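You operate a simulated robot arm through the tools that you are given. There is no shell and no other tool. Be economical: measure what you need, move in short steps, check, and stop when the job is done.

Carry out the task below with a simulated two-armed robot. There is one attempt and no reset: what you move stays moved.

Task
On the top of the pine table with the rail, fold the striped cloth in half.

It is judged by the outcome, as a careful person would: the job done as asked, and still so three seconds after it is handed in. It fails if anything else is knocked over, pushed out of place, dropped, spilled or broken. Flat cloth is picked up by pressing the open fingertips on it (5 to 10 N) and closing them slowly along it; thin cloth reads only 2 to 8 mm in the jaws.

Robot
Two 7-joint arms with four-finger grippers on one trunk, on a base that drives. Base frame: it is fixed to the floor where the robot stands at the start and does not move with it; the origin is under the middle of the robot, x ahead of it, y to its left, z up; the surface under the hand at the start is at about z = 0.75. Readings come in m, rad, newtons and seconds.
The left shoulder is at the start at [0.032, 0.181, 1.105], the right one opposite. With the tool pointing down near the work surface each hand reaches from about 0.32 to 0.84 m from the robot's upright axis, wherever it stands, measured 20 degrees to its own side. Places, roughly: top of the pine table with the rail [0.5, 0, 0.8]. Payload 3.67 kg a hand.
The TCP of each hand is the grasp point between the finger pads, 0.028 m short of the fingertips. In the tool frame z runs along the fingers and y along their closing line. Largest opening 0.112 m; the body of the gripper starts 0.073 m behind the TCP.
Orientation is that of the tool frame in the base frame, as [roll, pitch, yaw] about the fixed x, y, z axes, in that order (R = Rz(yaw) Ry(pitch) Rx(roll)). With the fingers straight down and closing along the base's y, the tool's x points along the base's -x, its y along +y and its z along -z.

Tools
- The arms move only by the tool step_arm. It takes "left_increments", "right_increments" or both (then of equal length, played together; a hand with none holds still); each is a list of rows, each a list of 7 numbers: the turn, a rotation vector about the tool's x, y, z in units of 120 degrees (1.0 is 120 degrees), then the shift along the tool's x, y, z in units of 400 mm (1.0 is 400 mm), then the opening, from 0 (shut) to 1 (fully open). In form: [[ax, ay, az, tx, ty, tz, fingers], ...]. A call has 1 to 10 rows; each row is the pose to reach, as a shift and turn from the pose commanded when the call began, along the tool's axes at that moment. A call with a number of a shift or a turn outside -1 to 1 is refused whole. Rows are played at 5 a second. More than 0.05 m and 0.15 rad between two rows, or a gripper value outside its range, and nothing of the call is played. A pose out of reach is approached as far as the arm can. The call stops where the force on the tool passes 40 N (or 10 N more than at its start, if that is more) or the arm is blocked; 0.2 s more then pass. Each finger halts on what it meets, pressing with about 22 N; the grip force reading is that of the motor and also rises with nothing between the fingers. The clock runs only during rows and for 0.2 s after the last one: add rows that repeat a pose to give the fingers time. The reply holds the time, the measured pose of the TCP, the force on the tool along the base axes, the opening and the grip force, in the units named above and with some noise, with the torque about the TCP (base axes, N m) and any sound that the robot's microphone picked up, and new pictures: "pictures" is both (left out), scene, wrist or none (wrist: the cameras of the hands that moved).
- Cameras (640 x 400 px; columns grow to the right, rows downward): "scene" is now at [0.0897, 0.0124, 1.3196]; the picture's right is [0.13, -0.99, 0.00], its down [-0.70, -0.09, -0.70] and it looks along [0.70, 0.09, -0.71] (base axes); focal length 214 px, centre (320, 200). "left" rides on the left gripper at [0.06, 0.018, -0.104] in its tool frame; the picture's right is [-0.29, 0.96, 0.00], its down [-0.80, -0.24, -0.55] and it looks along [-0.53, -0.16, 0.83] (tool axes); focal length 234 px, centre (320, 200). "right" rides on the right gripper at [0.06, -0.018, -0.104] in its tool frame; the picture's right is [0.29, 0.96, 0.00], its down [-0.80, 0.24, -0.55] and it looks along [-0.53, 0.16, 0.83] (tool axes); focal length 234 px, centre (320, 200). There is no depth. A picture from a camera that has moved, and an enlarged one, comes with that camera's place and axes in the base frame and with its lens.
- slide_trunk(by): slides the trunk up (or, below 0, down) by that many m; the arms and the scene camera ride with it, the base frame stays. It gives what a move gives, with no picture.
- base_move(legs): drives the robot by 1 to 6 legs, each [ahead, left, turn to the left] in m, m and rad, along the robot's own axes; the way and the turn of a leg run together, so that a leg with both is an arc; at most 1.5 m and 3.142 rad a leg. The arms and the cameras ride along, it lands a little off, and it stops where it bumps. It gives what a move gives, and a new picture of the scene camera.
- pan_tilt(pan, tilt): turns the head with the scene camera to pan (to the left, within 1.501 rad either way) and tilt (down, from -0.506 to 1.204), counted from straight ahead of the robot. It gives what a move gives, and a new picture of the scene camera.
- zoom(camera, box): a new picture of the part [left, top, right, bottom] of that camera's present view, enlarged. The clock stands still meanwhile.
- hand_in(): hands the job in; it is judged then, once.

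Work in short steps. Places have to be worked out from the pictures, the camera data and where the tool is seen: move nearer, look again, correct. Check each grasp and each placing, and mend what went wrong. You have 120 turns and 260 pictures in all, those below and enlarged ones among them. Open the grippers and draw the arms clear of the work before you hand the job in, unless the task says otherwise; then end with one line.

The tools are called as name(argument=value, ...) on one line, values as JSON. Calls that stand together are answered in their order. step_arm: Moves the arms, as the interface text tells. Its arguments: {"type":"object","properties":{"left_increments":{"type":"array"},"right_increments":{"type":"array"},"pictures":{"type":"string","enum":["both","scene","wrist","none"]}},"required":[]} The other tools are called the same way: slide_trunk (by) slides the trunk up or down; base_move (legs) drives the base; pan_tilt (pan, tilt) turns the head that bears the scene camera; zoom (camera, box) takes an enlarged picture of a part of a camera's view; hand_in () hands the job in.

At the start:

```text
clock: 0.0
left_position: [0.5236, 0.369, 0.9862]
left_orientation: [-3.141, 0.009, -3.141]
left_force: [-1.1, -0.5, 0.4]
left_wrist_torque: [-0.02, -0.01, 0.01]
left_finger_gap: 0.1121
left_gripper_force: 0.1
right_position: [0.573, -0.1862, 0.893]
right_orientation: [-3.14, 0.009, -3.141]
right_force: [-0.5, -0.2, -0.4]
right_wrist_torque: [-0.03, 0.0, 0.0]
right_finger_gap: 0.1118
right_gripper_force: 0.0
trunk travel left (down, up): [-0.225, 0.289]
robot x, y, heading: [0.0011, -0.0033, 0.003]
head pan, tilt: [0.131, 0.798]
```

scene: 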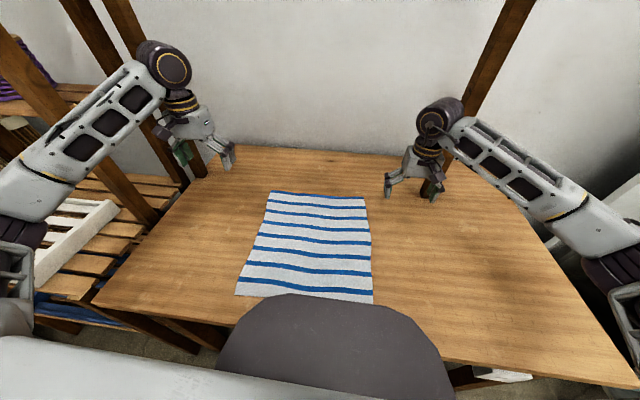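
right: 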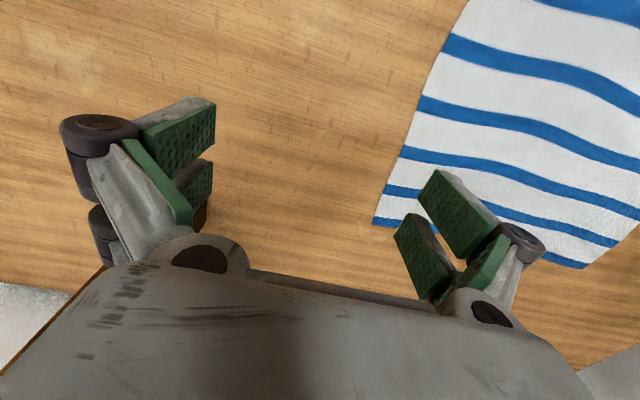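
left: 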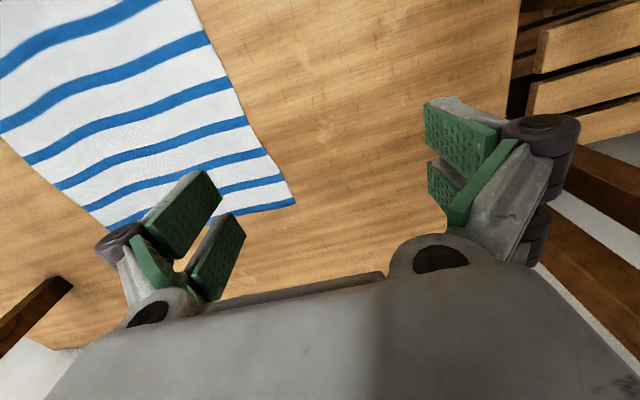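

The cloth spans roughly x 0.28–0.68 and y −0.09–0.28, with its near edge close to the inner reach limit. I'll back up slightly so both edges are reachable and look straight down at the cloth.

base_move(legs=[[-0.06, 0, 0]])

pan_tilt(pan=0.13, tilt=0.95)

```text
clock: 0.7
left_position: [0.5234, 0.3696, 0.9853]
left_orientation: [-3.141, 0.005, 3.139]
left_force: [-0.1, -0.5, 0.0]
left_wrist_torque: [0.01, 0.0, 0.03]
left_finger_gap: 0.1121
left_gripper_force: 0.0
right_position: [0.5719, -0.1845, 0.8942]
right_orientation: [3.14, 0.009, 3.14]
right_force: [1.0, 0.1, 0.7]
right_wrist_torque: [0.0, 0.0, 0.03]
right_finger_gap: 0.1121
right_gripper_force: 0.1
trunk travel left (down, up): [-0.225, 0.289]
robot x, y, heading: [0.0, -0.0002, 0.0]
head pan, tilt: [0.131, 0.798]
stopped in leg 1: the robot was blocked; the commanded pose is now the measured one
camera scene: at [0.0901, 0.0124, 1.319], right [0.13, -0.99, 0.0], down [-0.71, -0.09, -0.7], along [0.7, 0.09, -0.71], focal length 214 px, centre (320, 200)
```

scene: 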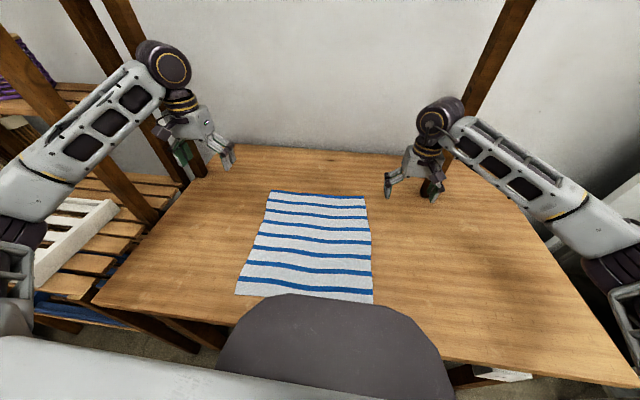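

```text
clock: 1.4
left_position: [0.5216, 0.3691, 0.9848]
left_orientation: [-3.141, 0.005, 3.142]
left_force: [0.0, -0.3, 0.0]
left_wrist_torque: [-0.02, -0.01, 0.0]
left_finger_gap: 0.1121
left_gripper_force: 0.0
right_position: [0.5706, -0.1844, 0.8929]
right_orientation: [3.14, 0.007, -3.14]
right_force: [-0.3, 0.1, -0.1]
right_wrist_torque: [-0.02, 0.02, -0.01]
right_finger_gap: 0.1121
right_gripper_force: 0.0
trunk travel left (down, up): [-0.225, 0.289]
robot x, y, heading: [-0.0016, 0.0006, 0.006]
head pan, tilt: [0.129, 0.949]
camera scene: at [0.082, 0.0112, 1.3072], right [0.13, -0.99, 0.0], down [-0.8, -0.1, -0.59], along [0.58, 0.07, -0.81], focal length 214 px, centre (320, 200)
```

scene: 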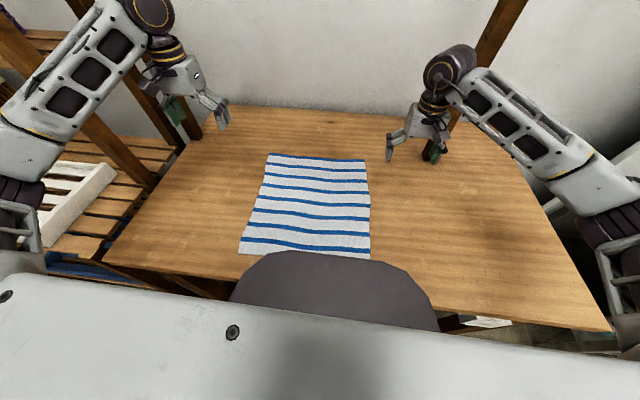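

The robot is blocked behind. Moving the robot left ~0.08 m would put both near corners just inside reach, so I first draw the arms in over the cloth, away from the shelf posts.

step_arm(left_increments=[[0, 0, 0, 0.075, -0.075, 0, 1], [0, 0, 0, 0.15, -0.15, 0, 1], [0, 0, 0, 0.225, -0.225, 0, 1], [0, 0, 0, 0.3, -0.3, 0, 1]], right_increments=[[0, 0, 0, 0.075, 0, 0, 1], [0, 0, 0, 0.15, 0, 0, 1], [0, 0, 0, 0.225, 0, 0, 1], [0, 0, 0, 0.3, 0, 0, 1]], pictures="none")

base_move(legs=[[0, 0.08, 0]])

```text
clock: 2.4
left_position: [0.4028, 0.2506, 0.9841]
left_orientation: [3.141, 0.005, 3.141]
left_force: [0.1, 0.4, 0.3]
left_wrist_torque: [-0.03, -0.01, 0.01]
left_finger_gap: 0.1118
left_gripper_force: 0.1
right_position: [0.4522, -0.1852, 0.8908]
right_orientation: [3.141, 0.005, 3.141]
right_force: [-0.6, -1.3, 0.1]
right_wrist_torque: [-0.01, 0.0, -0.02]
right_finger_gap: 0.1119
right_gripper_force: 0.0
trunk travel left (down, up): [-0.225, 0.289]
robot x, y, heading: [-0.0041, -0.001, -0.001]
head pan, tilt: [0.129, 0.949]
```

```text
clock: 3.4
left_position: [0.403, 0.3332, 0.9837]
left_orientation: [-3.14, 0.004, -3.141]
left_force: [0.0, -0.1, 0.7]
left_wrist_torque: [0.02, -0.02, 0.01]
left_finger_gap: 0.112
left_gripper_force: 0.0
right_position: [0.4521, -0.1021, 0.8925]
right_orientation: [-3.14, 0.008, -3.138]
right_force: [-0.2, 0.7, 0.1]
right_wrist_torque: [0.0, -0.04, -0.02]
right_finger_gap: 0.1116
right_gripper_force: 0.2
trunk travel left (down, up): [-0.225, 0.289]
robot x, y, heading: [-0.0035, 0.0831, -0.0]
head pan, tilt: [0.129, 0.949]
camera scene: at [0.0824, 0.0947, 1.3075], right [0.13, -0.99, 0.0], down [-0.8, -0.11, -0.59], along [0.58, 0.07, -0.81], focal length 214 px, centre (320, 200)
```

scene: 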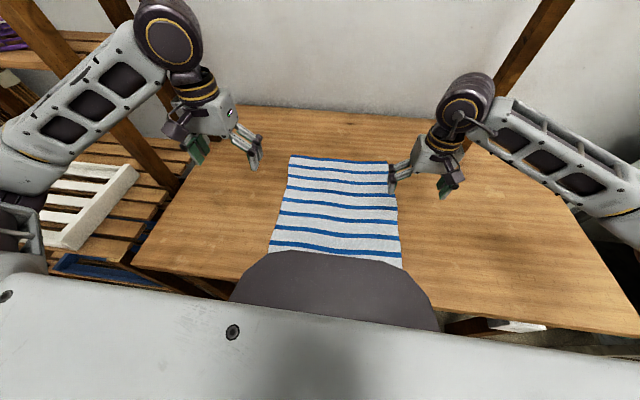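

Now I bring both hands above the near corners (about [0.275, 0.257] and [0.307, −0.096]) with partly open fingers to check with the wrist cameras.

step_arm(left_increments=[[0, 0, 0, 0.055, -0.05, 0.056, 0.5], [0, 0, 0, 0.11, -0.1, 0.112, 0.4], [0, 0, 0, 0.165, -0.15, 0.168, 0.4], [0, 0, 0, 0.22, -0.2, 0.224, 0.4], [0, 0, 0, 0.28, -0.25, 0.28, 0.4]], right_increments=[[0, 0, 0, 0.065, 0.015, 0.01, 0.5], [0, 0, 0, 0.13, 0.03, 0.02, 0.4], [0, 0, 0, 0.195, 0.045, 0.03, 0.4], [0, 0, 0, 0.26, 0.06, 0.04, 0.4], [0, 0, 0, 0.325, 0.075, 0.05, 0.4]])

```text
clock: 4.6
left_position: [0.3083, 0.2257, 0.8703]
left_orientation: [-3.14, 0.005, -3.139]
left_force: [-0.8, -0.4, 0.7]
left_wrist_torque: [-0.03, -0.01, 0.03]
left_finger_gap: 0.0446
left_gripper_force: 0.2
left hand out of reach, approached as far as the arm can: row 5
right_position: [0.3233, -0.073, 0.8708]
right_orientation: [-3.141, 0.008, -3.141]
right_force: [-0.2, 0.5, 0.4]
right_wrist_torque: [-0.01, -0.01, 0.0]
right_finger_gap: 0.0449
right_gripper_force: 0.0
trunk travel left (down, up): [-0.225, 0.289]
robot x, y, heading: [-0.0051, 0.0857, 0.0]
head pan, tilt: [0.129, 0.949]
camera scene: at [0.0824, 0.0946, 1.3074], right [0.13, -0.99, 0.0], down [-0.8, -0.11, -0.59], along [0.58, 0.07, -0.81], focal length 214 px, centre (320, 200)
camera right: at [0.2627, -0.0891, 0.9739], right [-0.29, 0.96, 0.0], down [0.79, 0.24, 0.56], along [0.54, 0.16, -0.83], focal length 234 px, centre (320, 200)
camera left: at [0.2488, 0.2446, 0.9738], right [0.29, 0.96, 0.0], down [0.79, -0.24, 0.56], along [0.53, -0.16, -0.83], focal length 234 px, centre (320, 200)
```

scene: 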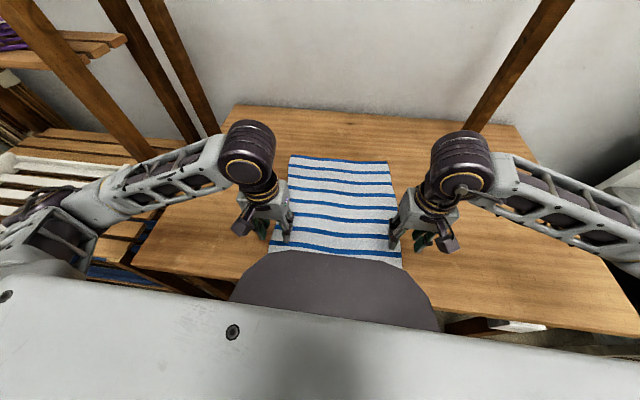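
right: 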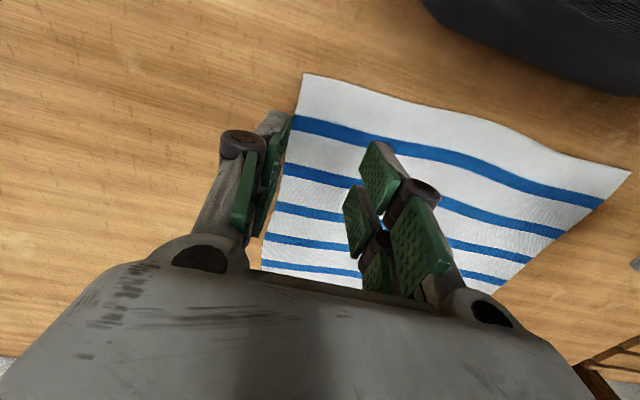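
left: 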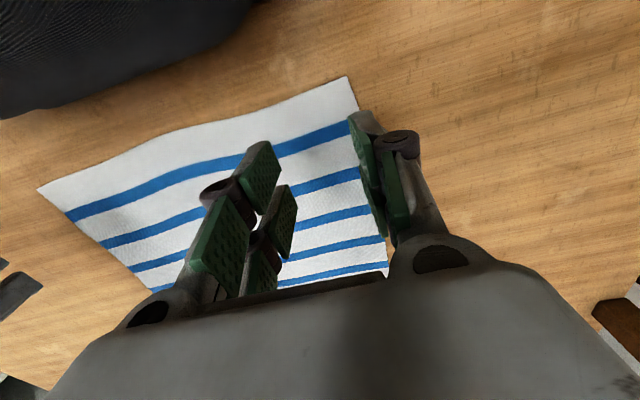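

Near corners come out at about [0.278, 0.261] (left) and [0.289, −0.097] (right); the left hand stalled at x=0.308, the inner reach limit. Raising the trunk should unfold the arms and allow nearer reach.

slide_trunk(by=0.12)

```text
clock: 6.1
left_position: [0.3122, 0.2257, 0.9879]
left_orientation: [3.141, -0.001, -3.141]
left_force: [-0.5, 0.1, 0.8]
left_wrist_torque: [0.01, 0.0, 0.0]
left_finger_gap: 0.0449
left_gripper_force: 0.0
right_position: [0.3271, -0.0736, 0.9867]
right_orientation: [3.141, 0.002, -3.14]
right_force: [0.8, 0.0, -0.1]
right_wrist_torque: [0.0, -0.03, 0.04]
right_finger_gap: 0.0448
right_gripper_force: 0.1
trunk travel left (down, up): [-0.345, 0.169]
robot x, y, heading: [-0.0054, 0.0822, 0.0]
head pan, tilt: [0.129, 0.949]
```

Now lower both hands to just above the cloth and shift them toward the near edge.

step_arm(left_increments=[[0, 0, 0, 0.0, 0, 0.1, 0.4], [0, 0, 0, 0.0, 0, 0.2, 0.4], [0, 0, 0, 0.02, 0, 0.3, 0.4], [0, 0, 0, 0.04, 0, 0.4, 0.4], [0, 0, 0, 0.0625, 0, 0.42, 0.4]], right_increments=[[0, 0, 0, 0.0, 0.01, 0.1, 0.4], [0, 0, 0, 0.0, 0.02, 0.2, 0.4], [0, 0, 0, 0.03, 0.025, 0.3, 0.4], [0, 0, 0, 0.06, 0.025, 0.4, 0.4], [0, 0, 0, 0.0725, 0.025, 0.42, 0.4]])

```text
clock: 7.3
left_position: [0.2871, 0.225, 0.8205]
left_orientation: [3.138, -0.001, -3.14]
left_force: [-0.1, 0.2, 0.1]
left_wrist_torque: [0.0, 0.01, 0.03]
left_finger_gap: 0.0447
left_gripper_force: 0.0
right_position: [0.299, -0.0646, 0.8189]
right_orientation: [-3.141, 0.003, -3.137]
right_force: [-0.9, -1.2, 0.3]
right_wrist_torque: [0.01, 0.01, -0.03]
right_finger_gap: 0.0448
right_gripper_force: 0.0
trunk travel left (down, up): [-0.345, 0.169]
robot x, y, heading: [-0.0006, 0.0838, 0.002]
head pan, tilt: [0.129, 0.949]
camera scene: at [0.0891, 0.0929, 1.4257], right [0.13, -0.99, 0.0], down [-0.81, -0.11, -0.58], along [0.58, 0.08, -0.81], focal length 214 px, centre (320, 200)
camera right: at [0.2395, -0.0811, 0.9222], right [-0.29, 0.96, 0.0], down [0.8, 0.24, 0.56], along [0.53, 0.16, -0.83], focal length 234 px, centre (320, 200)
camera left: at [0.2284, 0.243, 0.9237], right [0.29, 0.96, 0.0], down [0.8, -0.24, 0.55], along [0.53, -0.16, -0.83], focal length 234 px, centre (320, 200)
```

scene: 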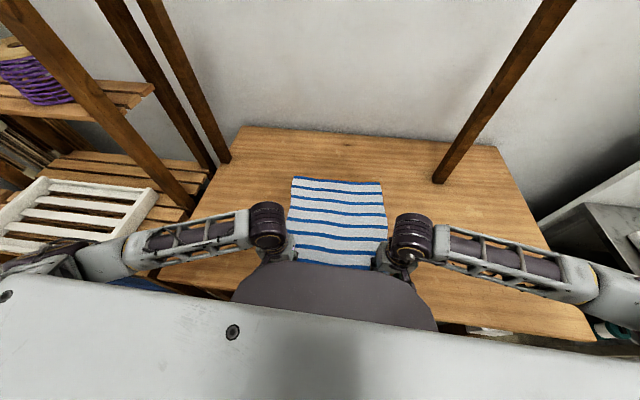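
right: 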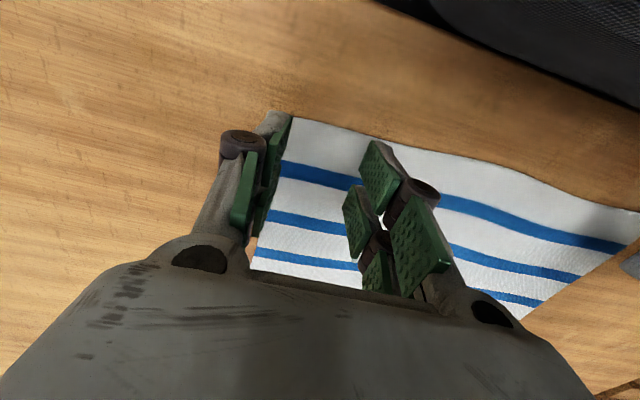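
left: 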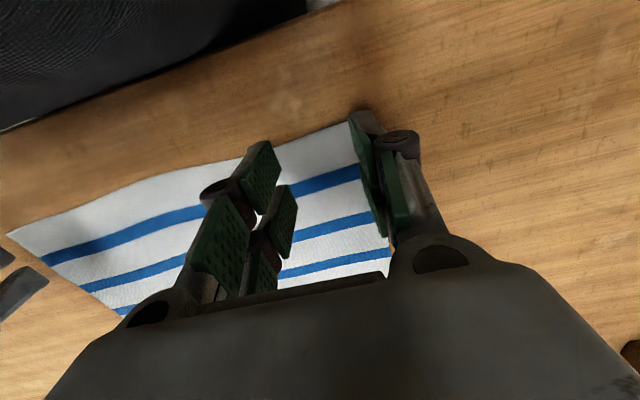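

Fingers are nearly over the corners; I shift each hand slightly inward (left y→0.215, right y→−0.055) and lower to just above the cloth.

step_arm(left_increments=[[0, 0, 0, 0, -0.025, 0.04, 0.4], [0, 0, 0, 0, -0.025, 0.085, 0.4]], right_increments=[[0, 0, 0, 0.01, 0.024, 0.04, 0.4], [0, 0, 0, 0.01, 0.024, 0.085, 0.4]], pictures="wrist")

```text
clock: 7.9
left_position: [0.2872, 0.215, 0.7855]
left_orientation: [-3.141, 0.0, -3.139]
left_force: [0.7, -0.1, 0.3]
left_wrist_torque: [0.02, 0.01, -0.01]
left_finger_gap: 0.0445
left_gripper_force: 0.1
right_position: [0.2935, -0.0548, 0.7848]
right_orientation: [-3.142, 0.0, -3.142]
right_force: [0.4, 1.1, 0.8]
right_wrist_torque: [0.03, 0.0, 0.02]
right_finger_gap: 0.0452
right_gripper_force: 0.0
trunk travel left (down, up): [-0.345, 0.169]
robot x, y, heading: [-0.0024, 0.0794, 0.003]
head pan, tilt: [0.129, 0.949]
camera right: at [0.2348, -0.071, 0.8883], right [-0.29, 0.96, 0.0], down [0.8, 0.24, 0.56], along [0.53, 0.16, -0.83], focal length 234 px, centre (320, 200)
camera left: at [0.2283, 0.2337, 0.8895], right [0.29, 0.96, 0.0], down [0.8, -0.24, 0.55], along [0.53, -0.16, -0.83], focal length 234 px, centre (320, 200)
```

right: 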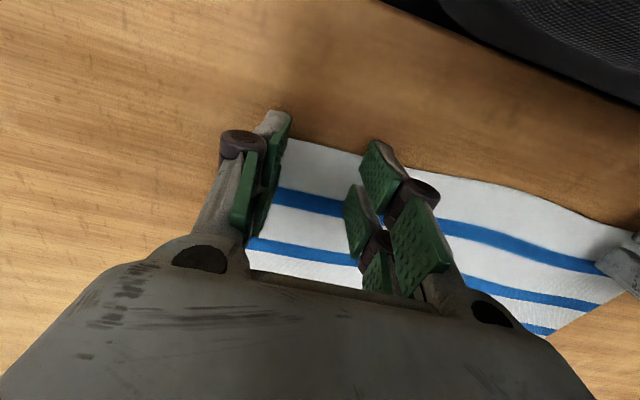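
left: 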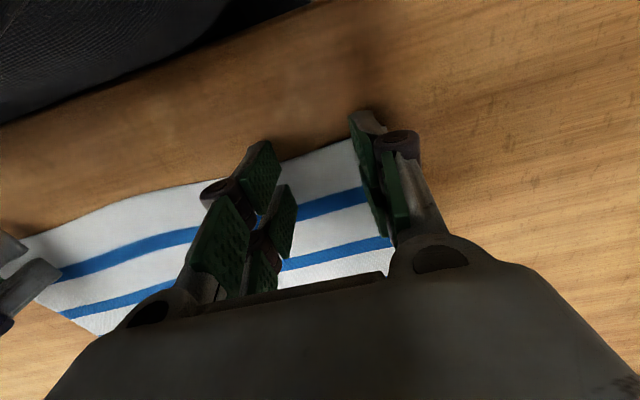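

Fingertips are about 7 mm above the cloth, pads just covering the near edge. I descend in small steps to press gently.

step_arm(left_increments=[[0, 0, 0, -0.008, 0.01, 0.008, 0.4], [0, 0, 0, -0.008, 0.01, 0.013, 0.4], [0, 0, 0, -0.008, 0.01, 0.018, 0.4]], right_increments=[[0, 0, 0, 0, 0, 0.008, 0.4], [0, 0, 0, 0, 0, 0.013, 0.4], [0, 0, 0, 0, 0, 0.018, 0.4]], pictures="none")

```text
clock: 8.7
left_position: [0.2897, 0.2179, 0.7777]
left_orientation: [3.141, -0.002, -3.139]
left_force: [-0.1, -0.3, 0.0]
left_wrist_torque: [-0.04, -0.03, 0.03]
left_finger_gap: 0.045
left_gripper_force: 0.1
right_position: [0.2941, -0.0535, 0.7785]
right_orientation: [-3.141, 0.001, -3.139]
right_force: [-0.7, -0.3, 1.1]
right_wrist_torque: [0.02, -0.02, -0.01]
right_finger_gap: 0.0448
right_gripper_force: 0.0
trunk travel left (down, up): [-0.345, 0.169]
robot x, y, heading: [-0.0029, 0.0825, 0.001]
head pan, tilt: [0.129, 0.949]
```

No contact yet (tips at z≈0.75); a few more millimetres down.

step_arm(left_increments=[[0, 0, 0, 0, 0, 0.0025, 0.4], [0, 0, 0, 0, 0, 0.005, 0.4]], right_increments=[[0, 0, 0, 0, 0, 0.0025, 0.4], [0, 0, 0, 0, 0, 0.005, 0.4]], pictures="none")

```text
clock: 9.3
left_position: [0.2912, 0.2191, 0.7768]
left_orientation: [3.142, 0.001, -3.142]
left_force: [-0.4, 1.7, 15.9]
left_wrist_torque: [0.26, -0.05, 0.03]
left_finger_gap: 0.0454
left_gripper_force: 0.3
right_position: [0.2954, -0.0546, 0.7778]
right_orientation: [3.14, 0.004, -3.14]
right_force: [1.2, -2.2, 21.9]
right_wrist_torque: [-0.36, 0.02, -0.01]
right_finger_gap: 0.0457
right_gripper_force: 0.7
trunk travel left (down, up): [-0.345, 0.169]
robot x, y, heading: [-0.0007, 0.0804, 0.005]
head pan, tilt: [0.129, 0.949]
```

Contact at 16 N and 22 N, more than the 5–10 N wanted; I ease up slightly.

step_arm(left_increments=[[0, 0, 0, 0, 0, -0.0015, 0.4]], right_increments=[[0, 0, 0, 0, 0, -0.0025, 0.4]], pictures="none")

```text
clock: 9.7
left_position: [0.2903, 0.2194, 0.7773]
left_orientation: [-3.14, 0.001, -3.14]
left_force: [1.0, 1.2, 17.4]
left_wrist_torque: [0.22, -0.11, 0.01]
left_finger_gap: 0.0457
left_gripper_force: 0.6
right_position: [0.2945, -0.0533, 0.7782]
right_orientation: [3.138, 0.003, -3.14]
right_force: [2.0, -1.8, 22.9]
right_wrist_torque: [-0.26, -0.04, 0.02]
right_finger_gap: 0.045
right_gripper_force: 5.0
trunk travel left (down, up): [-0.345, 0.169]
robot x, y, heading: [-0.0019, 0.0846, 0.001]
head pan, tilt: [0.129, 0.949]
```

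Still high; ease up a bit more.

step_arm(left_increments=[[0, 0, 0, 0, 0, -0.0015, 0.4]], right_increments=[[0, 0, 0, 0, 0, -0.0025, 0.4]], pictures="none")

```text
clock: 10.1
left_position: [0.2905, 0.2203, 0.7777]
left_orientation: [3.142, 0.0, -3.14]
left_force: [-0.1, 0.7, 13.2]
left_wrist_torque: [0.12, -0.14, -0.01]
left_finger_gap: 0.0453
left_gripper_force: 0.6
right_position: [0.2943, -0.0529, 0.7772]
right_orientation: [3.141, 0.001, -3.139]
right_force: [2.6, 0.4, 10.9]
right_wrist_torque: [0.05, -0.13, 0.01]
right_finger_gap: 0.0451
right_gripper_force: 0.1
trunk travel left (down, up): [-0.345, 0.169]
robot x, y, heading: [0.0005, 0.0801, 0.01]
head pan, tilt: [0.129, 0.949]
```

Pressing 11–13 N; ease a hair and close slowly along the cloth.

step_arm(left_increments=[[0, 0, 0, 0, 0, -0.0015, 0.36], [0, 0, 0, 0, 0, -0.0015, 0.32], [0, 0, 0, 0, 0, -0.0015, 0.28], [0, 0, 0, 0, 0, -0.0015, 0.24], [0, 0, 0, 0, 0, -0.0015, 0.2], [0, 0, 0, 0, 0, -0.0015, 0.16], [0, 0, 0, 0, 0, -0.0015, 0.12], [0, 0, 0, 0, 0, -0.0015, 0.08], [0, 0, 0, 0, 0, -0.0015, 0.04], [0, 0, 0, 0, 0, -0.0015, 0]], right_increments=[[0, 0, 0, 0, 0, -0.0005, 0.36], [0, 0, 0, 0, 0, -0.0005, 0.32], [0, 0, 0, 0, 0, -0.0005, 0.28], [0, 0, 0, 0, 0, -0.0005, 0.24], [0, 0, 0, 0, 0, -0.0005, 0.2], [0, 0, 0, 0, 0, -0.0005, 0.16], [0, 0, 0, 0, 0, -0.0005, 0.12], [0, 0, 0, 0, 0, -0.0005, 0.08], [0, 0, 0, 0, 0, -0.0005, 0.04], [0, 0, 0, 0, 0, -0.0005, 0]], pictures="wrist")

```text
clock: 12.3
left_position: [0.2896, 0.2203, 0.778]
left_orientation: [3.14, -0.001, -3.139]
left_force: [-0.8, 0.1, 0.4]
left_wrist_torque: [-0.02, 0.0, 0.0]
left_finger_gap: 0.0
left_gripper_force: 21.8
right_position: [0.295, -0.0541, 0.7796]
right_orientation: [3.141, 0.003, -3.139]
right_force: [0.9, 1.2, 5.8]
right_wrist_torque: [-0.07, -0.04, -0.03]
right_finger_gap: 0.0027
right_gripper_force: 20.7
trunk travel left (down, up): [-0.345, 0.169]
robot x, y, heading: [-0.0014, 0.0827, 0.002]
head pan, tilt: [0.129, 0.949]
camera right: at [0.2354, -0.0706, 0.8822], right [-0.29, 0.96, 0.0], down [0.8, 0.24, 0.56], along [0.53, 0.16, -0.83], focal length 234 px, centre (320, 200)
camera left: at [0.2317, 0.2382, 0.8821], right [0.29, 0.96, 0.0], down [0.8, -0.24, 0.55], along [0.53, -0.16, -0.83], focal length 234 px, centre (320, 200)
```

right: 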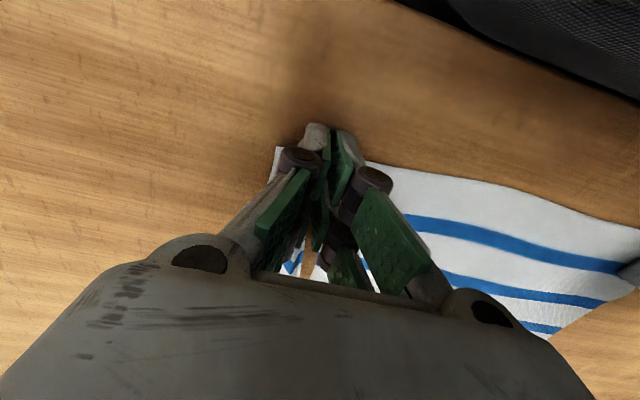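
left: 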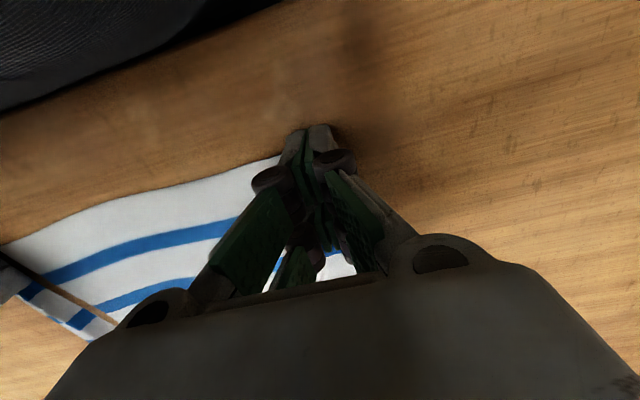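

The right hand holds cloth (2.7 mm); the left slipped off (gap 0). I raise and reopen the left and look.

step_arm(left_increments=[[0, 0, 0, 0, 0, -0.03, 0], [0, 0, 0, 0, 0, -0.06, 0.2], [0, 0, 0, 0, 0, -0.06, 0.4], [0, 0, 0, 0, 0, -0.06, 0.4]], pictures="wrist")

```text
clock: 13.3
left_position: [0.2904, 0.2206, 0.8019]
left_orientation: [-3.14, -0.001, -3.14]
left_force: [-0.7, -0.6, 0.2]
left_wrist_torque: [0.02, -0.01, -0.02]
left_finger_gap: 0.0449
left_gripper_force: 0.0
right_position: [0.2941, -0.0542, 0.7788]
right_orientation: [3.141, 0.001, -3.141]
right_force: [0.2, 0.3, 4.6]
right_wrist_torque: [-0.04, 0.01, -0.01]
right_finger_gap: 0.0029
right_gripper_force: 24.7
trunk travel left (down, up): [-0.345, 0.169]
robot x, y, heading: [-0.0027, 0.086, -0.001]
head pan, tilt: [0.129, 0.949]
camera left: at [0.2318, 0.2378, 0.9063], right [0.29, 0.96, 0.0], down [0.8, -0.24, 0.55], along [0.53, -0.16, -0.83], focal length 234 px, centre (320, 200)
```

left: 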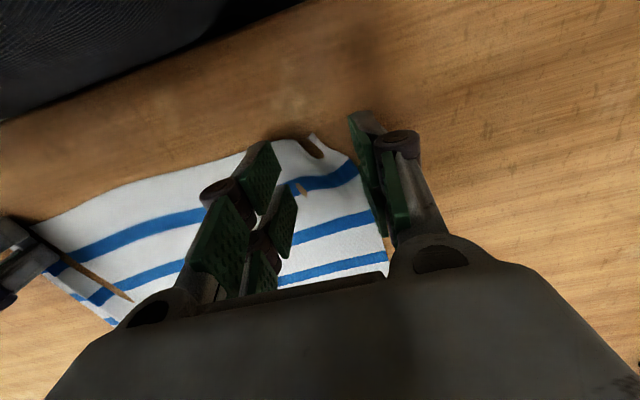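

zoom(camera="left", box=[200, 100, 420, 240])

```text
2.86 times, centred on (310, 170) of left
camera zoom: at [0.2318, 0.2378, 0.9063], right [0.29, 0.96, 0.0], down [0.8, -0.24, 0.55], along [0.53, -0.16, -0.83], focal length 669 px, centre (349, 286)
```

zoom: 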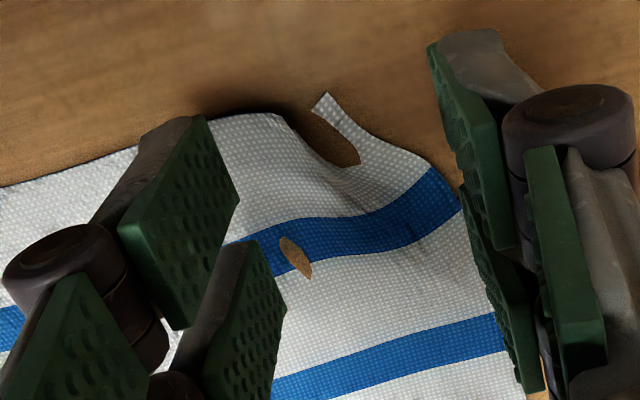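

The left corner slid inward, now about (0.277, 0.218) with a wrinkle. I re-approach a little inward with a narrower opening and press again.

step_arm(left_increments=[[0, 0, 0, -0.018, -0.024, 0, 0.33], [0, 0, 0, -0.018, -0.024, 0.03, 0.33], [0, 0, 0, -0.018, -0.024, 0.055, 0.33], [0, 0, 0, -0.018, -0.024, 0.06, 0.33], [0, 0, 0, -0.018, -0.024, 0.0625, 0.33]], pictures="wrist")

```text
clock: 14.5
left_position: [0.2973, 0.2097, 0.7779]
left_orientation: [-3.141, -0.001, -3.14]
left_force: [1.1, 1.5, 10.7]
left_wrist_torque: [-0.01, -0.02, 0.02]
left_finger_gap: 0.0373
left_gripper_force: 0.1
right_position: [0.2931, -0.054, 0.7781]
right_orientation: [3.141, 0.002, -3.138]
right_force: [0.2, 0.4, -0.2]
right_wrist_torque: [0.0, 0.04, -0.03]
right_finger_gap: 0.003
right_gripper_force: 23.7
trunk travel left (down, up): [-0.345, 0.169]
robot x, y, heading: [-0.0001, 0.0872, 0.003]
head pan, tilt: [0.129, 0.949]
camera left: at [0.2391, 0.2281, 0.8821], right [0.29, 0.96, 0.0], down [0.8, -0.24, 0.55], along [0.53, -0.16, -0.83], focal length 234 px, centre (320, 200)
```

left: 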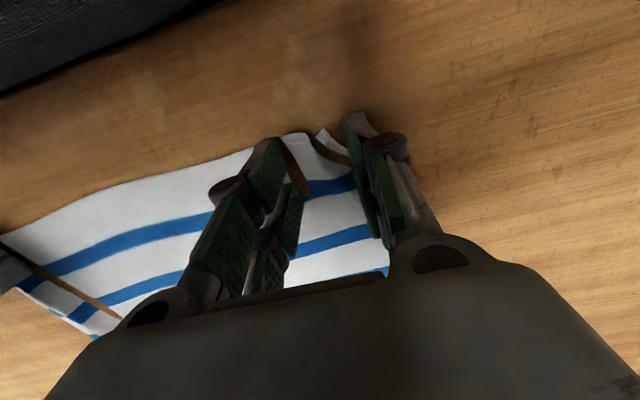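

10.7 N and cloth between the fingers; close slowly, holding the pressure.

step_arm(left_increments=[[0, 0, 0, 0, 0, 0, 0.3], [0, 0, 0, 0, 0, 0, 0.26], [0, 0, 0, 0, 0, 0, 0.22], [0, 0, 0, 0, 0, 0.0005, 0.18], [0, 0, 0, 0, 0, 0.0005, 0.14], [0, 0, 0, 0, 0, 0.001, 0.1], [0, 0, 0, 0, 0, 0.001, 0.06], [0, 0, 0, 0, 0, 0.001, 0.02], [0, 0, 0, 0, 0, 0.001, 0], [0, 0, 0, 0, 0, 0.001, 0]], pictures="wrist")

```text
clock: 16.7
left_position: [0.2977, 0.2093, 0.7763]
left_orientation: [-3.141, -0.003, -3.141]
left_force: [1.3, -13.9, 5.8]
left_wrist_torque: [-0.4, 0.03, 0.21]
left_finger_gap: 0.0023
left_gripper_force: 21.0
right_position: [0.2943, -0.0539, 0.779]
right_orientation: [3.141, 0.002, -3.14]
right_force: [-1.9, 12.6, -0.8]
right_wrist_torque: [0.36, 0.05, 0.09]
right_finger_gap: 0.0022
right_gripper_force: 21.4
trunk travel left (down, up): [-0.345, 0.169]
robot x, y, heading: [-0.0015, 0.0819, 0.001]
head pan, tilt: [0.129, 0.949]
camera left: at [0.2389, 0.2276, 0.8808], right [0.29, 0.96, 0.0], down [0.8, -0.24, 0.55], along [0.53, -0.16, -0.83], focal length 234 px, centre (320, 200)
```

left: 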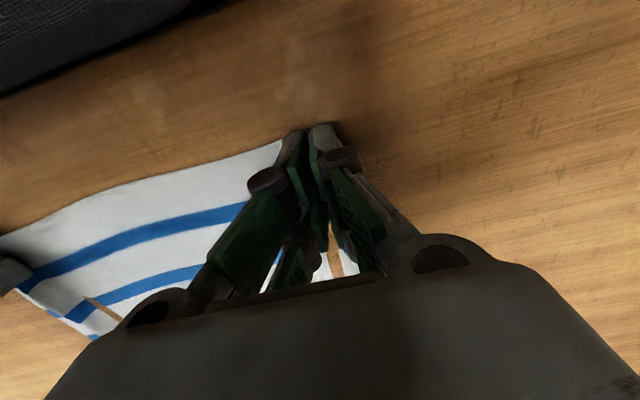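

Both hands now hold cloth (2.2 mm each) with ~13 N tension between them. I relax inward slightly and lift along the start of the arc to check the grips.

step_arm(left_increments=[[0, 0, 0, 0, -0.006, -0.01, 0], [0, 0, 0, -0.005, -0.008, -0.05, 0], [0, 0, 0, -0.02, -0.008, -0.1, 0], [0, 0, 0, -0.05, -0.008, -0.15, 0]], right_increments=[[0, 0, 0, 0, 0.006, -0.01, 0], [0, 0, 0, -0.005, 0.008, -0.05, 0], [0, 0, 0, -0.02, 0.008, -0.1, 0], [0, 0, 0, -0.05, 0.008, -0.15, 0]])

```text
clock: 17.7
left_position: [0.3183, 0.2073, 0.8374]
left_orientation: [3.139, -0.004, 3.141]
left_force: [0.9, -5.4, -1.3]
left_wrist_torque: [-0.14, 0.02, 0.09]
left_finger_gap: 0.0028
left_gripper_force: 23.4
right_position: [0.3144, -0.052, 0.8382]
right_orientation: [3.141, 0.0, 3.141]
right_force: [-0.3, 6.0, -0.6]
right_wrist_torque: [0.11, 0.05, 0.02]
right_finger_gap: 0.0029
right_gripper_force: 24.4
trunk travel left (down, up): [-0.345, 0.169]
robot x, y, heading: [-0.0, 0.0802, 0.003]
head pan, tilt: [0.129, 0.949]
camera scene: at [0.0901, 0.0928, 1.4256], right [0.13, -0.99, 0.0], down [-0.81, -0.11, -0.58], along [0.58, 0.08, -0.81], focal length 214 px, centre (320, 200)
camera right: at [0.2564, -0.0678, 0.9422], right [-0.29, 0.96, 0.0], down [0.8, 0.24, 0.55], along [0.53, 0.16, -0.83], focal length 234 px, centre (320, 200)
camera left: at [0.2594, 0.2254, 0.9409], right [0.29, 0.96, 0.0], down [0.8, -0.24, 0.55], along [0.53, -0.16, -0.83], focal length 234 px, centre (320, 200)
```

scene: 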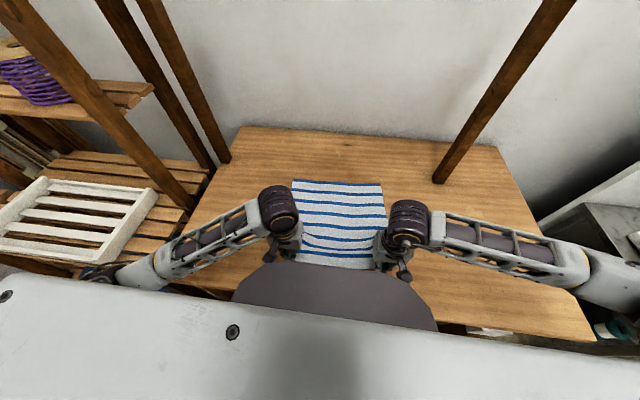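
right: 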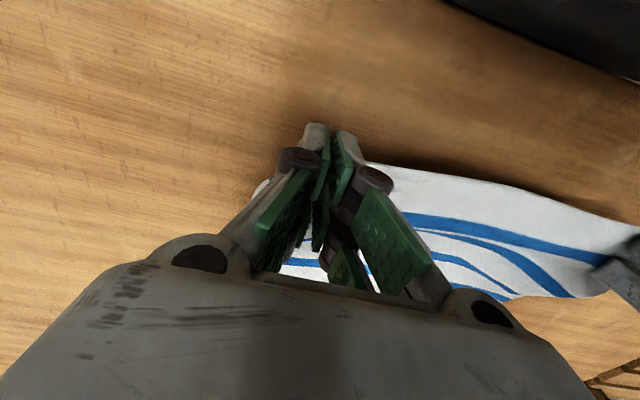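
left: 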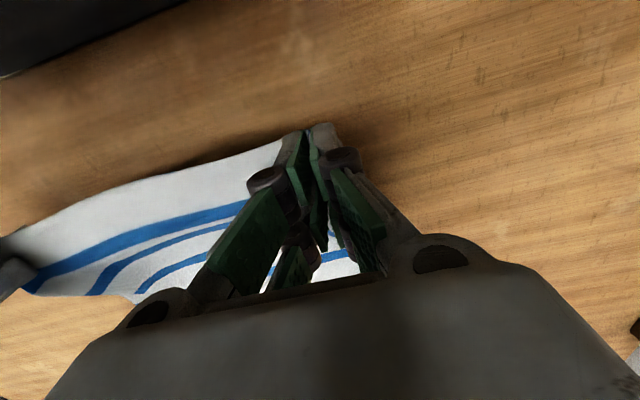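

Both corners lifted with the grip held. The far edge is at x≈0.668–0.682, so the fold line is about x=0.48; I carry both hands along a 0.17 m arc about it.

step_arm(left_increments=[[0, 0, 0, -0.04, 0.003, -0.0725, 0], [0, 0, 0, -0.08, 0.006, -0.1275, 0], [0, 0, 0, -0.1275, 0.009, -0.175, 0], [0, 0, 0, -0.18, 0.012, -0.216, 0], [0, 0, 0, -0.24, 0.015, -0.247, 0], [0, 0, 0, -0.305, 0.018, -0.2685, 0], [0, 0, 0, -0.371, 0.021, -0.2795, 0], [0, 0, 0, -0.439, 0.024, -0.28, 0], [0, 0, 0, -0.505, 0.027, -0.27, 0], [0, 0, 0, -0.57, 0.03, -0.25, 0]], right_increments=[[0, 0, 0, -0.04, 0.003, -0.0725, 0], [0, 0, 0, -0.08, 0.006, -0.1275, 0], [0, 0, 0, -0.1275, 0.009, -0.175, 0], [0, 0, 0, -0.18, 0.012, -0.216, 0], [0, 0, 0, -0.24, 0.015, -0.247, 0], [0, 0, 0, -0.305, 0.018, -0.2685, 0], [0, 0, 0, -0.371, 0.021, -0.2795, 0], [0, 0, 0, -0.439, 0.024, -0.28, 0], [0, 0, 0, -0.505, 0.027, -0.27, 0], [0, 0, 0, -0.57, 0.03, -0.25, 0]])

```text
clock: 19.9
left_position: [0.5478, 0.22, 0.9361]
left_orientation: [3.14, -0.003, -3.14]
left_force: [1.4, -3.3, 0.2]
left_wrist_torque: [-0.11, 0.03, 0.07]
left_finger_gap: 0.0019
left_gripper_force: 22.0
right_position: [0.545, -0.0384, 0.9381]
right_orientation: [-3.141, 0.0, -3.139]
right_force: [-0.1, 4.3, 0.1]
right_wrist_torque: [0.15, 0.02, -0.01]
right_finger_gap: 0.0019
right_gripper_force: 21.5
trunk travel left (down, up): [-0.345, 0.169]
robot x, y, heading: [-0.0024, 0.0822, 0.001]
head pan, tilt: [0.129, 0.949]
camera scene: at [0.0912, 0.0931, 1.4255], right [0.13, -0.99, 0.0], down [-0.81, -0.11, -0.58], along [0.58, 0.08, -0.81], focal length 214 px, centre (320, 200)
camera right: at [0.4849, -0.0547, 1.0416], right [-0.29, 0.96, 0.0], down [0.8, 0.24, 0.55], along [0.53, 0.16, -0.83], focal length 234 px, centre (320, 200)
camera left: at [0.489, 0.2375, 1.0389], right [0.29, 0.96, 0.0], down [0.8, -0.24, 0.55], along [0.53, -0.16, -0.83], focal length 234 px, centre (320, 200)
```

scene: 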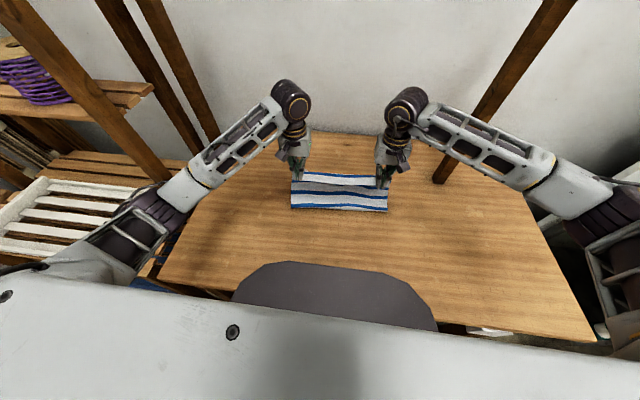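
right: 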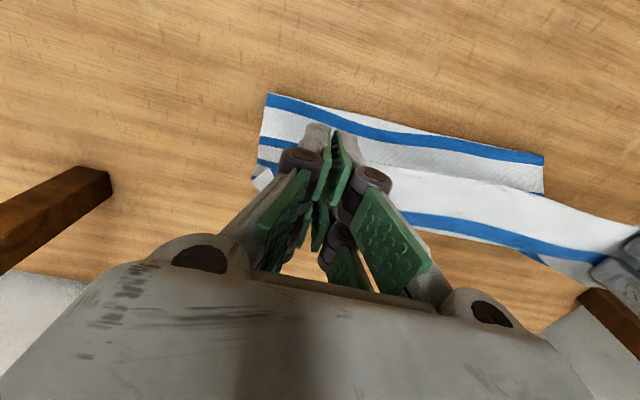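
left: 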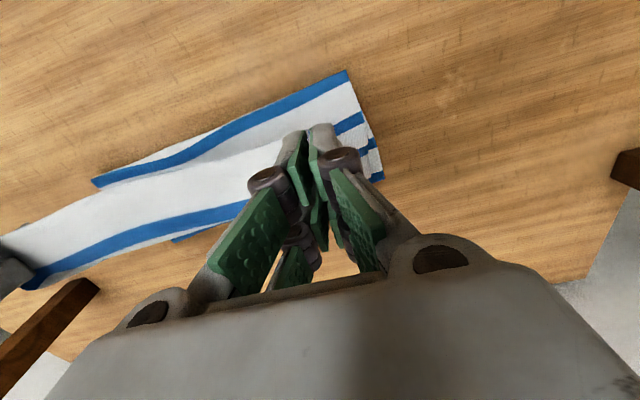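

Grips hold, but the remaining bottom layer seems to begin at x≈0.53. I zoom to see whether the cloth has slid.

zoom(camera="scene", box=[240, 130, 440, 255])

zoom(camera="left", box=[60, 40, 420, 260])

```text
3.20 times, centred on (340, 192) of scene
camera zoom: at [0.0912, 0.0931, 1.4255], right [0.13, -0.99, 0.0], down [-0.81, -0.11, -0.58], along [0.58, 0.08, -0.81], focal length 686 px, centre (256, 224)
```

zoom: 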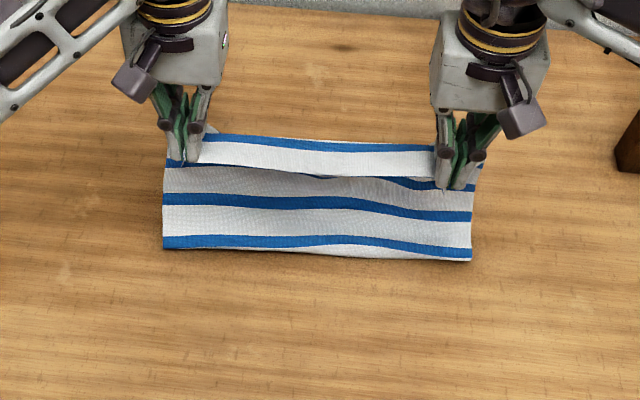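

```text
1.78 times, centred on (240, 150) of left
camera zoom: at [0.489, 0.2375, 1.0389], right [0.29, 0.96, 0.0], down [0.8, -0.24, 0.55], along [0.53, -0.16, -0.83], focal length 416 px, centre (462, 289)
```

zoom: 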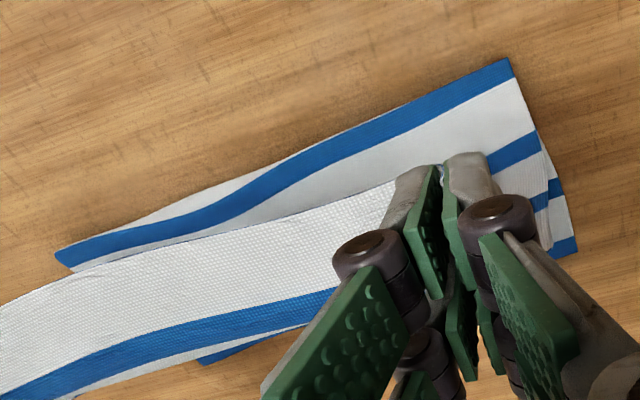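

The corner grips leave the free hem pointing back at the robot (it would end up tucked back on top). Tilting the hands so the fingers point toward the robot turns the hem upward; I try ~50° here in the air.

step_arm(left_increments=[[0, 0.07, 0, 0, 0, 0, 0], [0, 0.14, 0, 0, 0, 0, 0], [0, 0.21, 0, 0, 0, 0, 0], [0, 0.28, 0, 0, 0, 0, 0], [0, 0.35, 0, 0, 0, 0, 0], [0, 0.42, 0, 0, 0, 0, 0]], right_increments=[[0, 0.07, 0, 0, 0, 0, 0], [0, 0.14, 0, 0, 0, 0, 0], [0, 0.21, 0, 0, 0, 0, 0], [0, 0.28, 0, 0, 0, 0, 0], [0, 0.35, 0, 0, 0, 0, 0], [0, 0.42, 0, 0, 0, 0, 0]])

zoom(camera="scene", box=[240, 130, 440, 255])

```text
clock: 21.3
left_position: [0.5475, 0.2182, 0.936]
left_orientation: [-3.141, -0.88, -3.139]
left_force: [0.4, -2.4, -0.7]
left_wrist_torque: [0.01, 0.04, 0.17]
left_finger_gap: 0.0025
left_gripper_force: 24.4
right_position: [0.5435, -0.0385, 0.9387]
right_orientation: [3.138, -0.878, -3.138]
right_force: [-0.1, 3.5, -0.1]
right_wrist_torque: [0.01, 0.01, 0.02]
right_finger_gap: 0.0027
right_gripper_force: 23.9
trunk travel left (down, up): [-0.345, 0.169]
robot x, y, heading: [-0.0036, 0.0806, 0.001]
head pan, tilt: [0.129, 0.949]
camera scene: at [0.09, 0.0926, 1.4255], right [0.13, -0.99, 0.0], down [-0.81, -0.11, -0.58], along [0.58, 0.08, -0.81], focal length 214 px, centre (320, 200)
camera right: at [0.586, -0.0554, 1.0509], right [-0.18, 0.96, 0.22], down [0.94, 0.24, -0.26], along [-0.3, 0.16, -0.94], focal length 234 px, centre (320, 200)
camera left: at [0.5903, 0.2376, 1.0482], right [0.18, 0.96, -0.22], down [0.94, -0.24, -0.26], along [-0.3, -0.16, -0.94], focal length 234 px, centre (320, 200)
```

scene: 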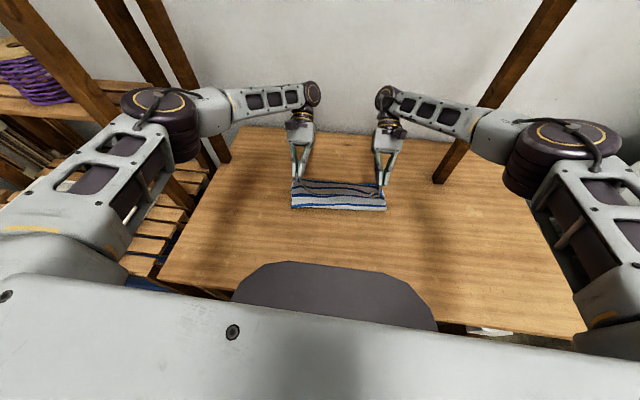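
right: 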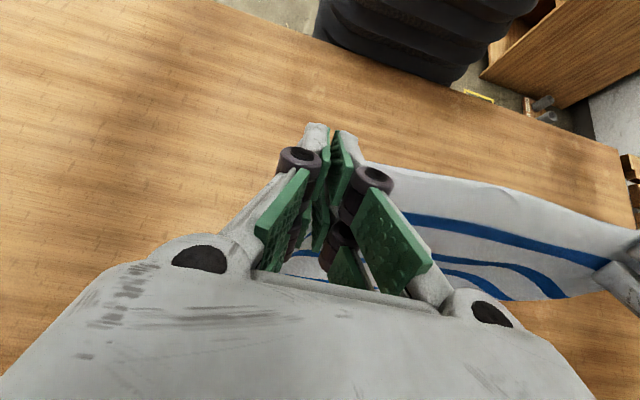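
left: 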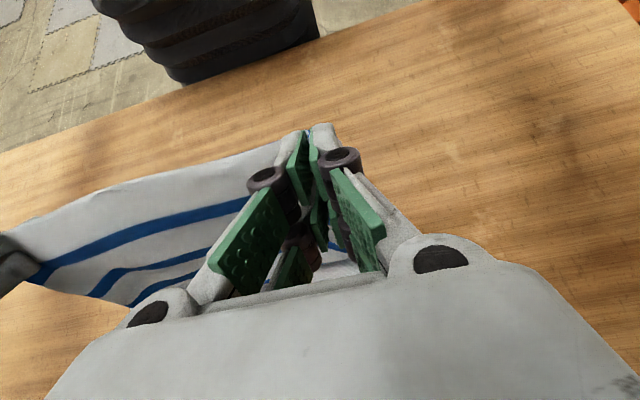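

```text
3.20 times, centred on (340, 192) of scene
camera zoom: at [0.09, 0.0926, 1.4255], right [0.13, -0.99, 0.0], down [-0.81, -0.11, -0.58], along [0.58, 0.08, -0.81], focal length 686 px, centre (256, 224)
```

zoom: 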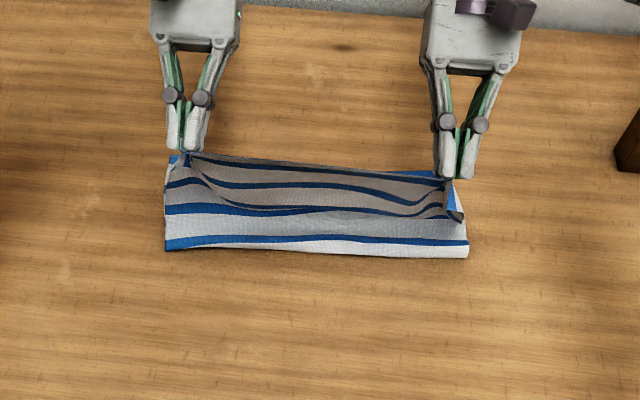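

The hem now points up and the rest hangs cleanly below. The far edge is still at x≈0.667. I continue the arc forward and down to about 5 cm above the table.

step_arm(left_increments=[[0, 0, 0, -0.0447, 0.003, -0.0344, 0], [0, 0, 0, -0.0894, 0.006, -0.0688, 0], [0, 0, 0, -0.147, 0.009, -0.081, 0], [0, 0, 0, -0.2043, 0.012, -0.0937, 0], [0, 0, 0, -0.263, 0.015, -0.092, 0], [0, 0, 0, -0.3218, 0.018, -0.0905, 0], [0, 0, 0, -0.3775, 0.021, -0.0737, 0], [0, 0, 0, -0.4333, 0.025, -0.0568, 0]], right_increments=[[0, 0, 0, -0.0479, 0.003, -0.0382, 0], [0, 0, 0, -0.0958, 0.006, -0.0765, 0], [0, 0, 0, -0.157, 0.009, -0.0938, 0], [0, 0, 0, -0.2185, 0.012, -0.111, 0], [0, 0, 0, -0.2797, 0.015, -0.1123, 0], [0, 0, 0, -0.3408, 0.018, -0.1135, 0], [0, 0, 0, -0.399, 0.021, -0.0995, 0], [0, 0, 0, -0.457, 0.025, -0.0855, 0]])

zoom(camera="scene", box=[240, 130, 440, 255])

```text
clock: 23.1
left_position: [0.5841, 0.2339, 0.8902]
left_orientation: [3.139, -0.88, -3.136]
left_force: [0.1, -11.4, -2.2]
left_wrist_torque: [-0.06, -0.04, 0.35]
left_finger_gap: 0.0025
left_gripper_force: 22.1
left hand out of reach, approached as far as the arm can: row 2, 3, 4, 5, 6, 7, 8
right_position: [0.5698, -0.0257, 0.8563]
right_orientation: [-3.136, -0.877, 3.138]
right_force: [1.2, 11.0, 3.2]
right_wrist_torque: [0.27, -0.02, -0.25]
right_finger_gap: 0.0024
right_gripper_force: 22.8
right hand out of reach, approached as far as the arm can: row 2, 3, 4, 5, 6, 7, 8
trunk travel left (down, up): [-0.345, 0.169]
robot x, y, heading: [-0.0057, 0.0834, 0.0]
head pan, tilt: [0.129, 0.949]
camera scene: at [0.0903, 0.0936, 1.4253], right [0.13, -0.99, 0.0], down [-0.81, -0.11, -0.58], along [0.58, 0.08, -0.81], focal length 214 px, centre (320, 200)
camera right: at [0.6131, -0.0417, 0.9695], right [-0.18, 0.96, 0.22], down [0.94, 0.24, -0.26], along [-0.3, 0.16, -0.94], focal length 234 px, centre (320, 200)
camera left: at [0.6267, 0.2506, 1.0019], right [0.18, 0.96, -0.22], down [0.94, -0.24, -0.26], along [-0.3, -0.16, -0.94], focal length 234 px, centre (320, 200)
```

scene: 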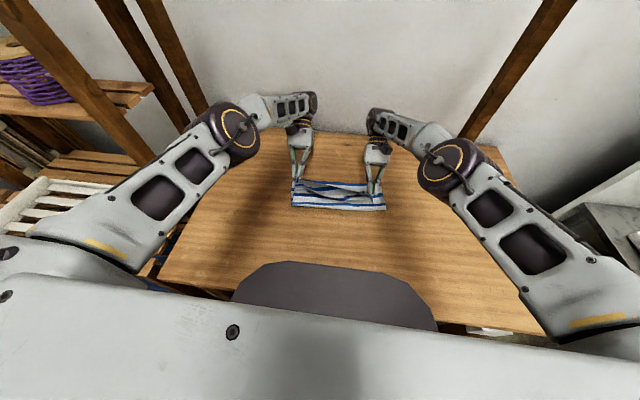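
right: 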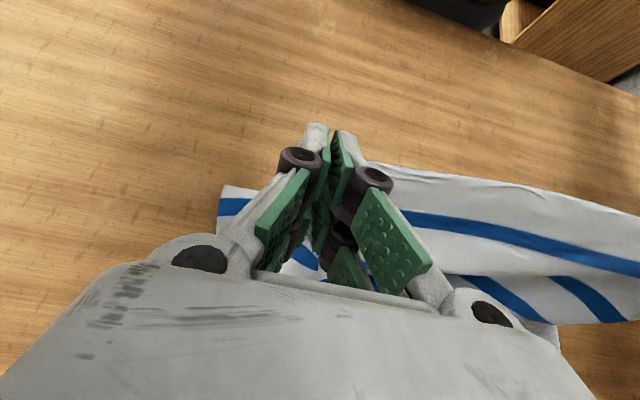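
left: 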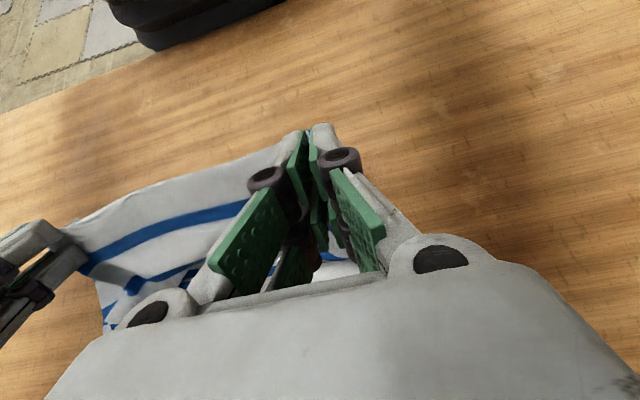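

```text
3.20 times, centred on (340, 192) of scene
camera zoom: at [0.0903, 0.0936, 1.4253], right [0.13, -0.99, 0.0], down [-0.81, -0.11, -0.58], along [0.58, 0.08, -0.81], focal length 686 px, centre (256, 224)
```

zoom: 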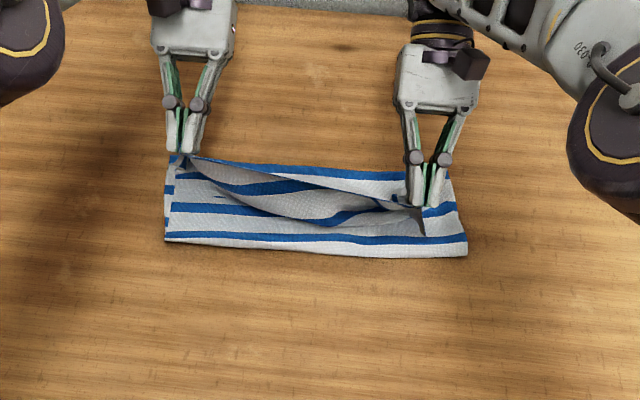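

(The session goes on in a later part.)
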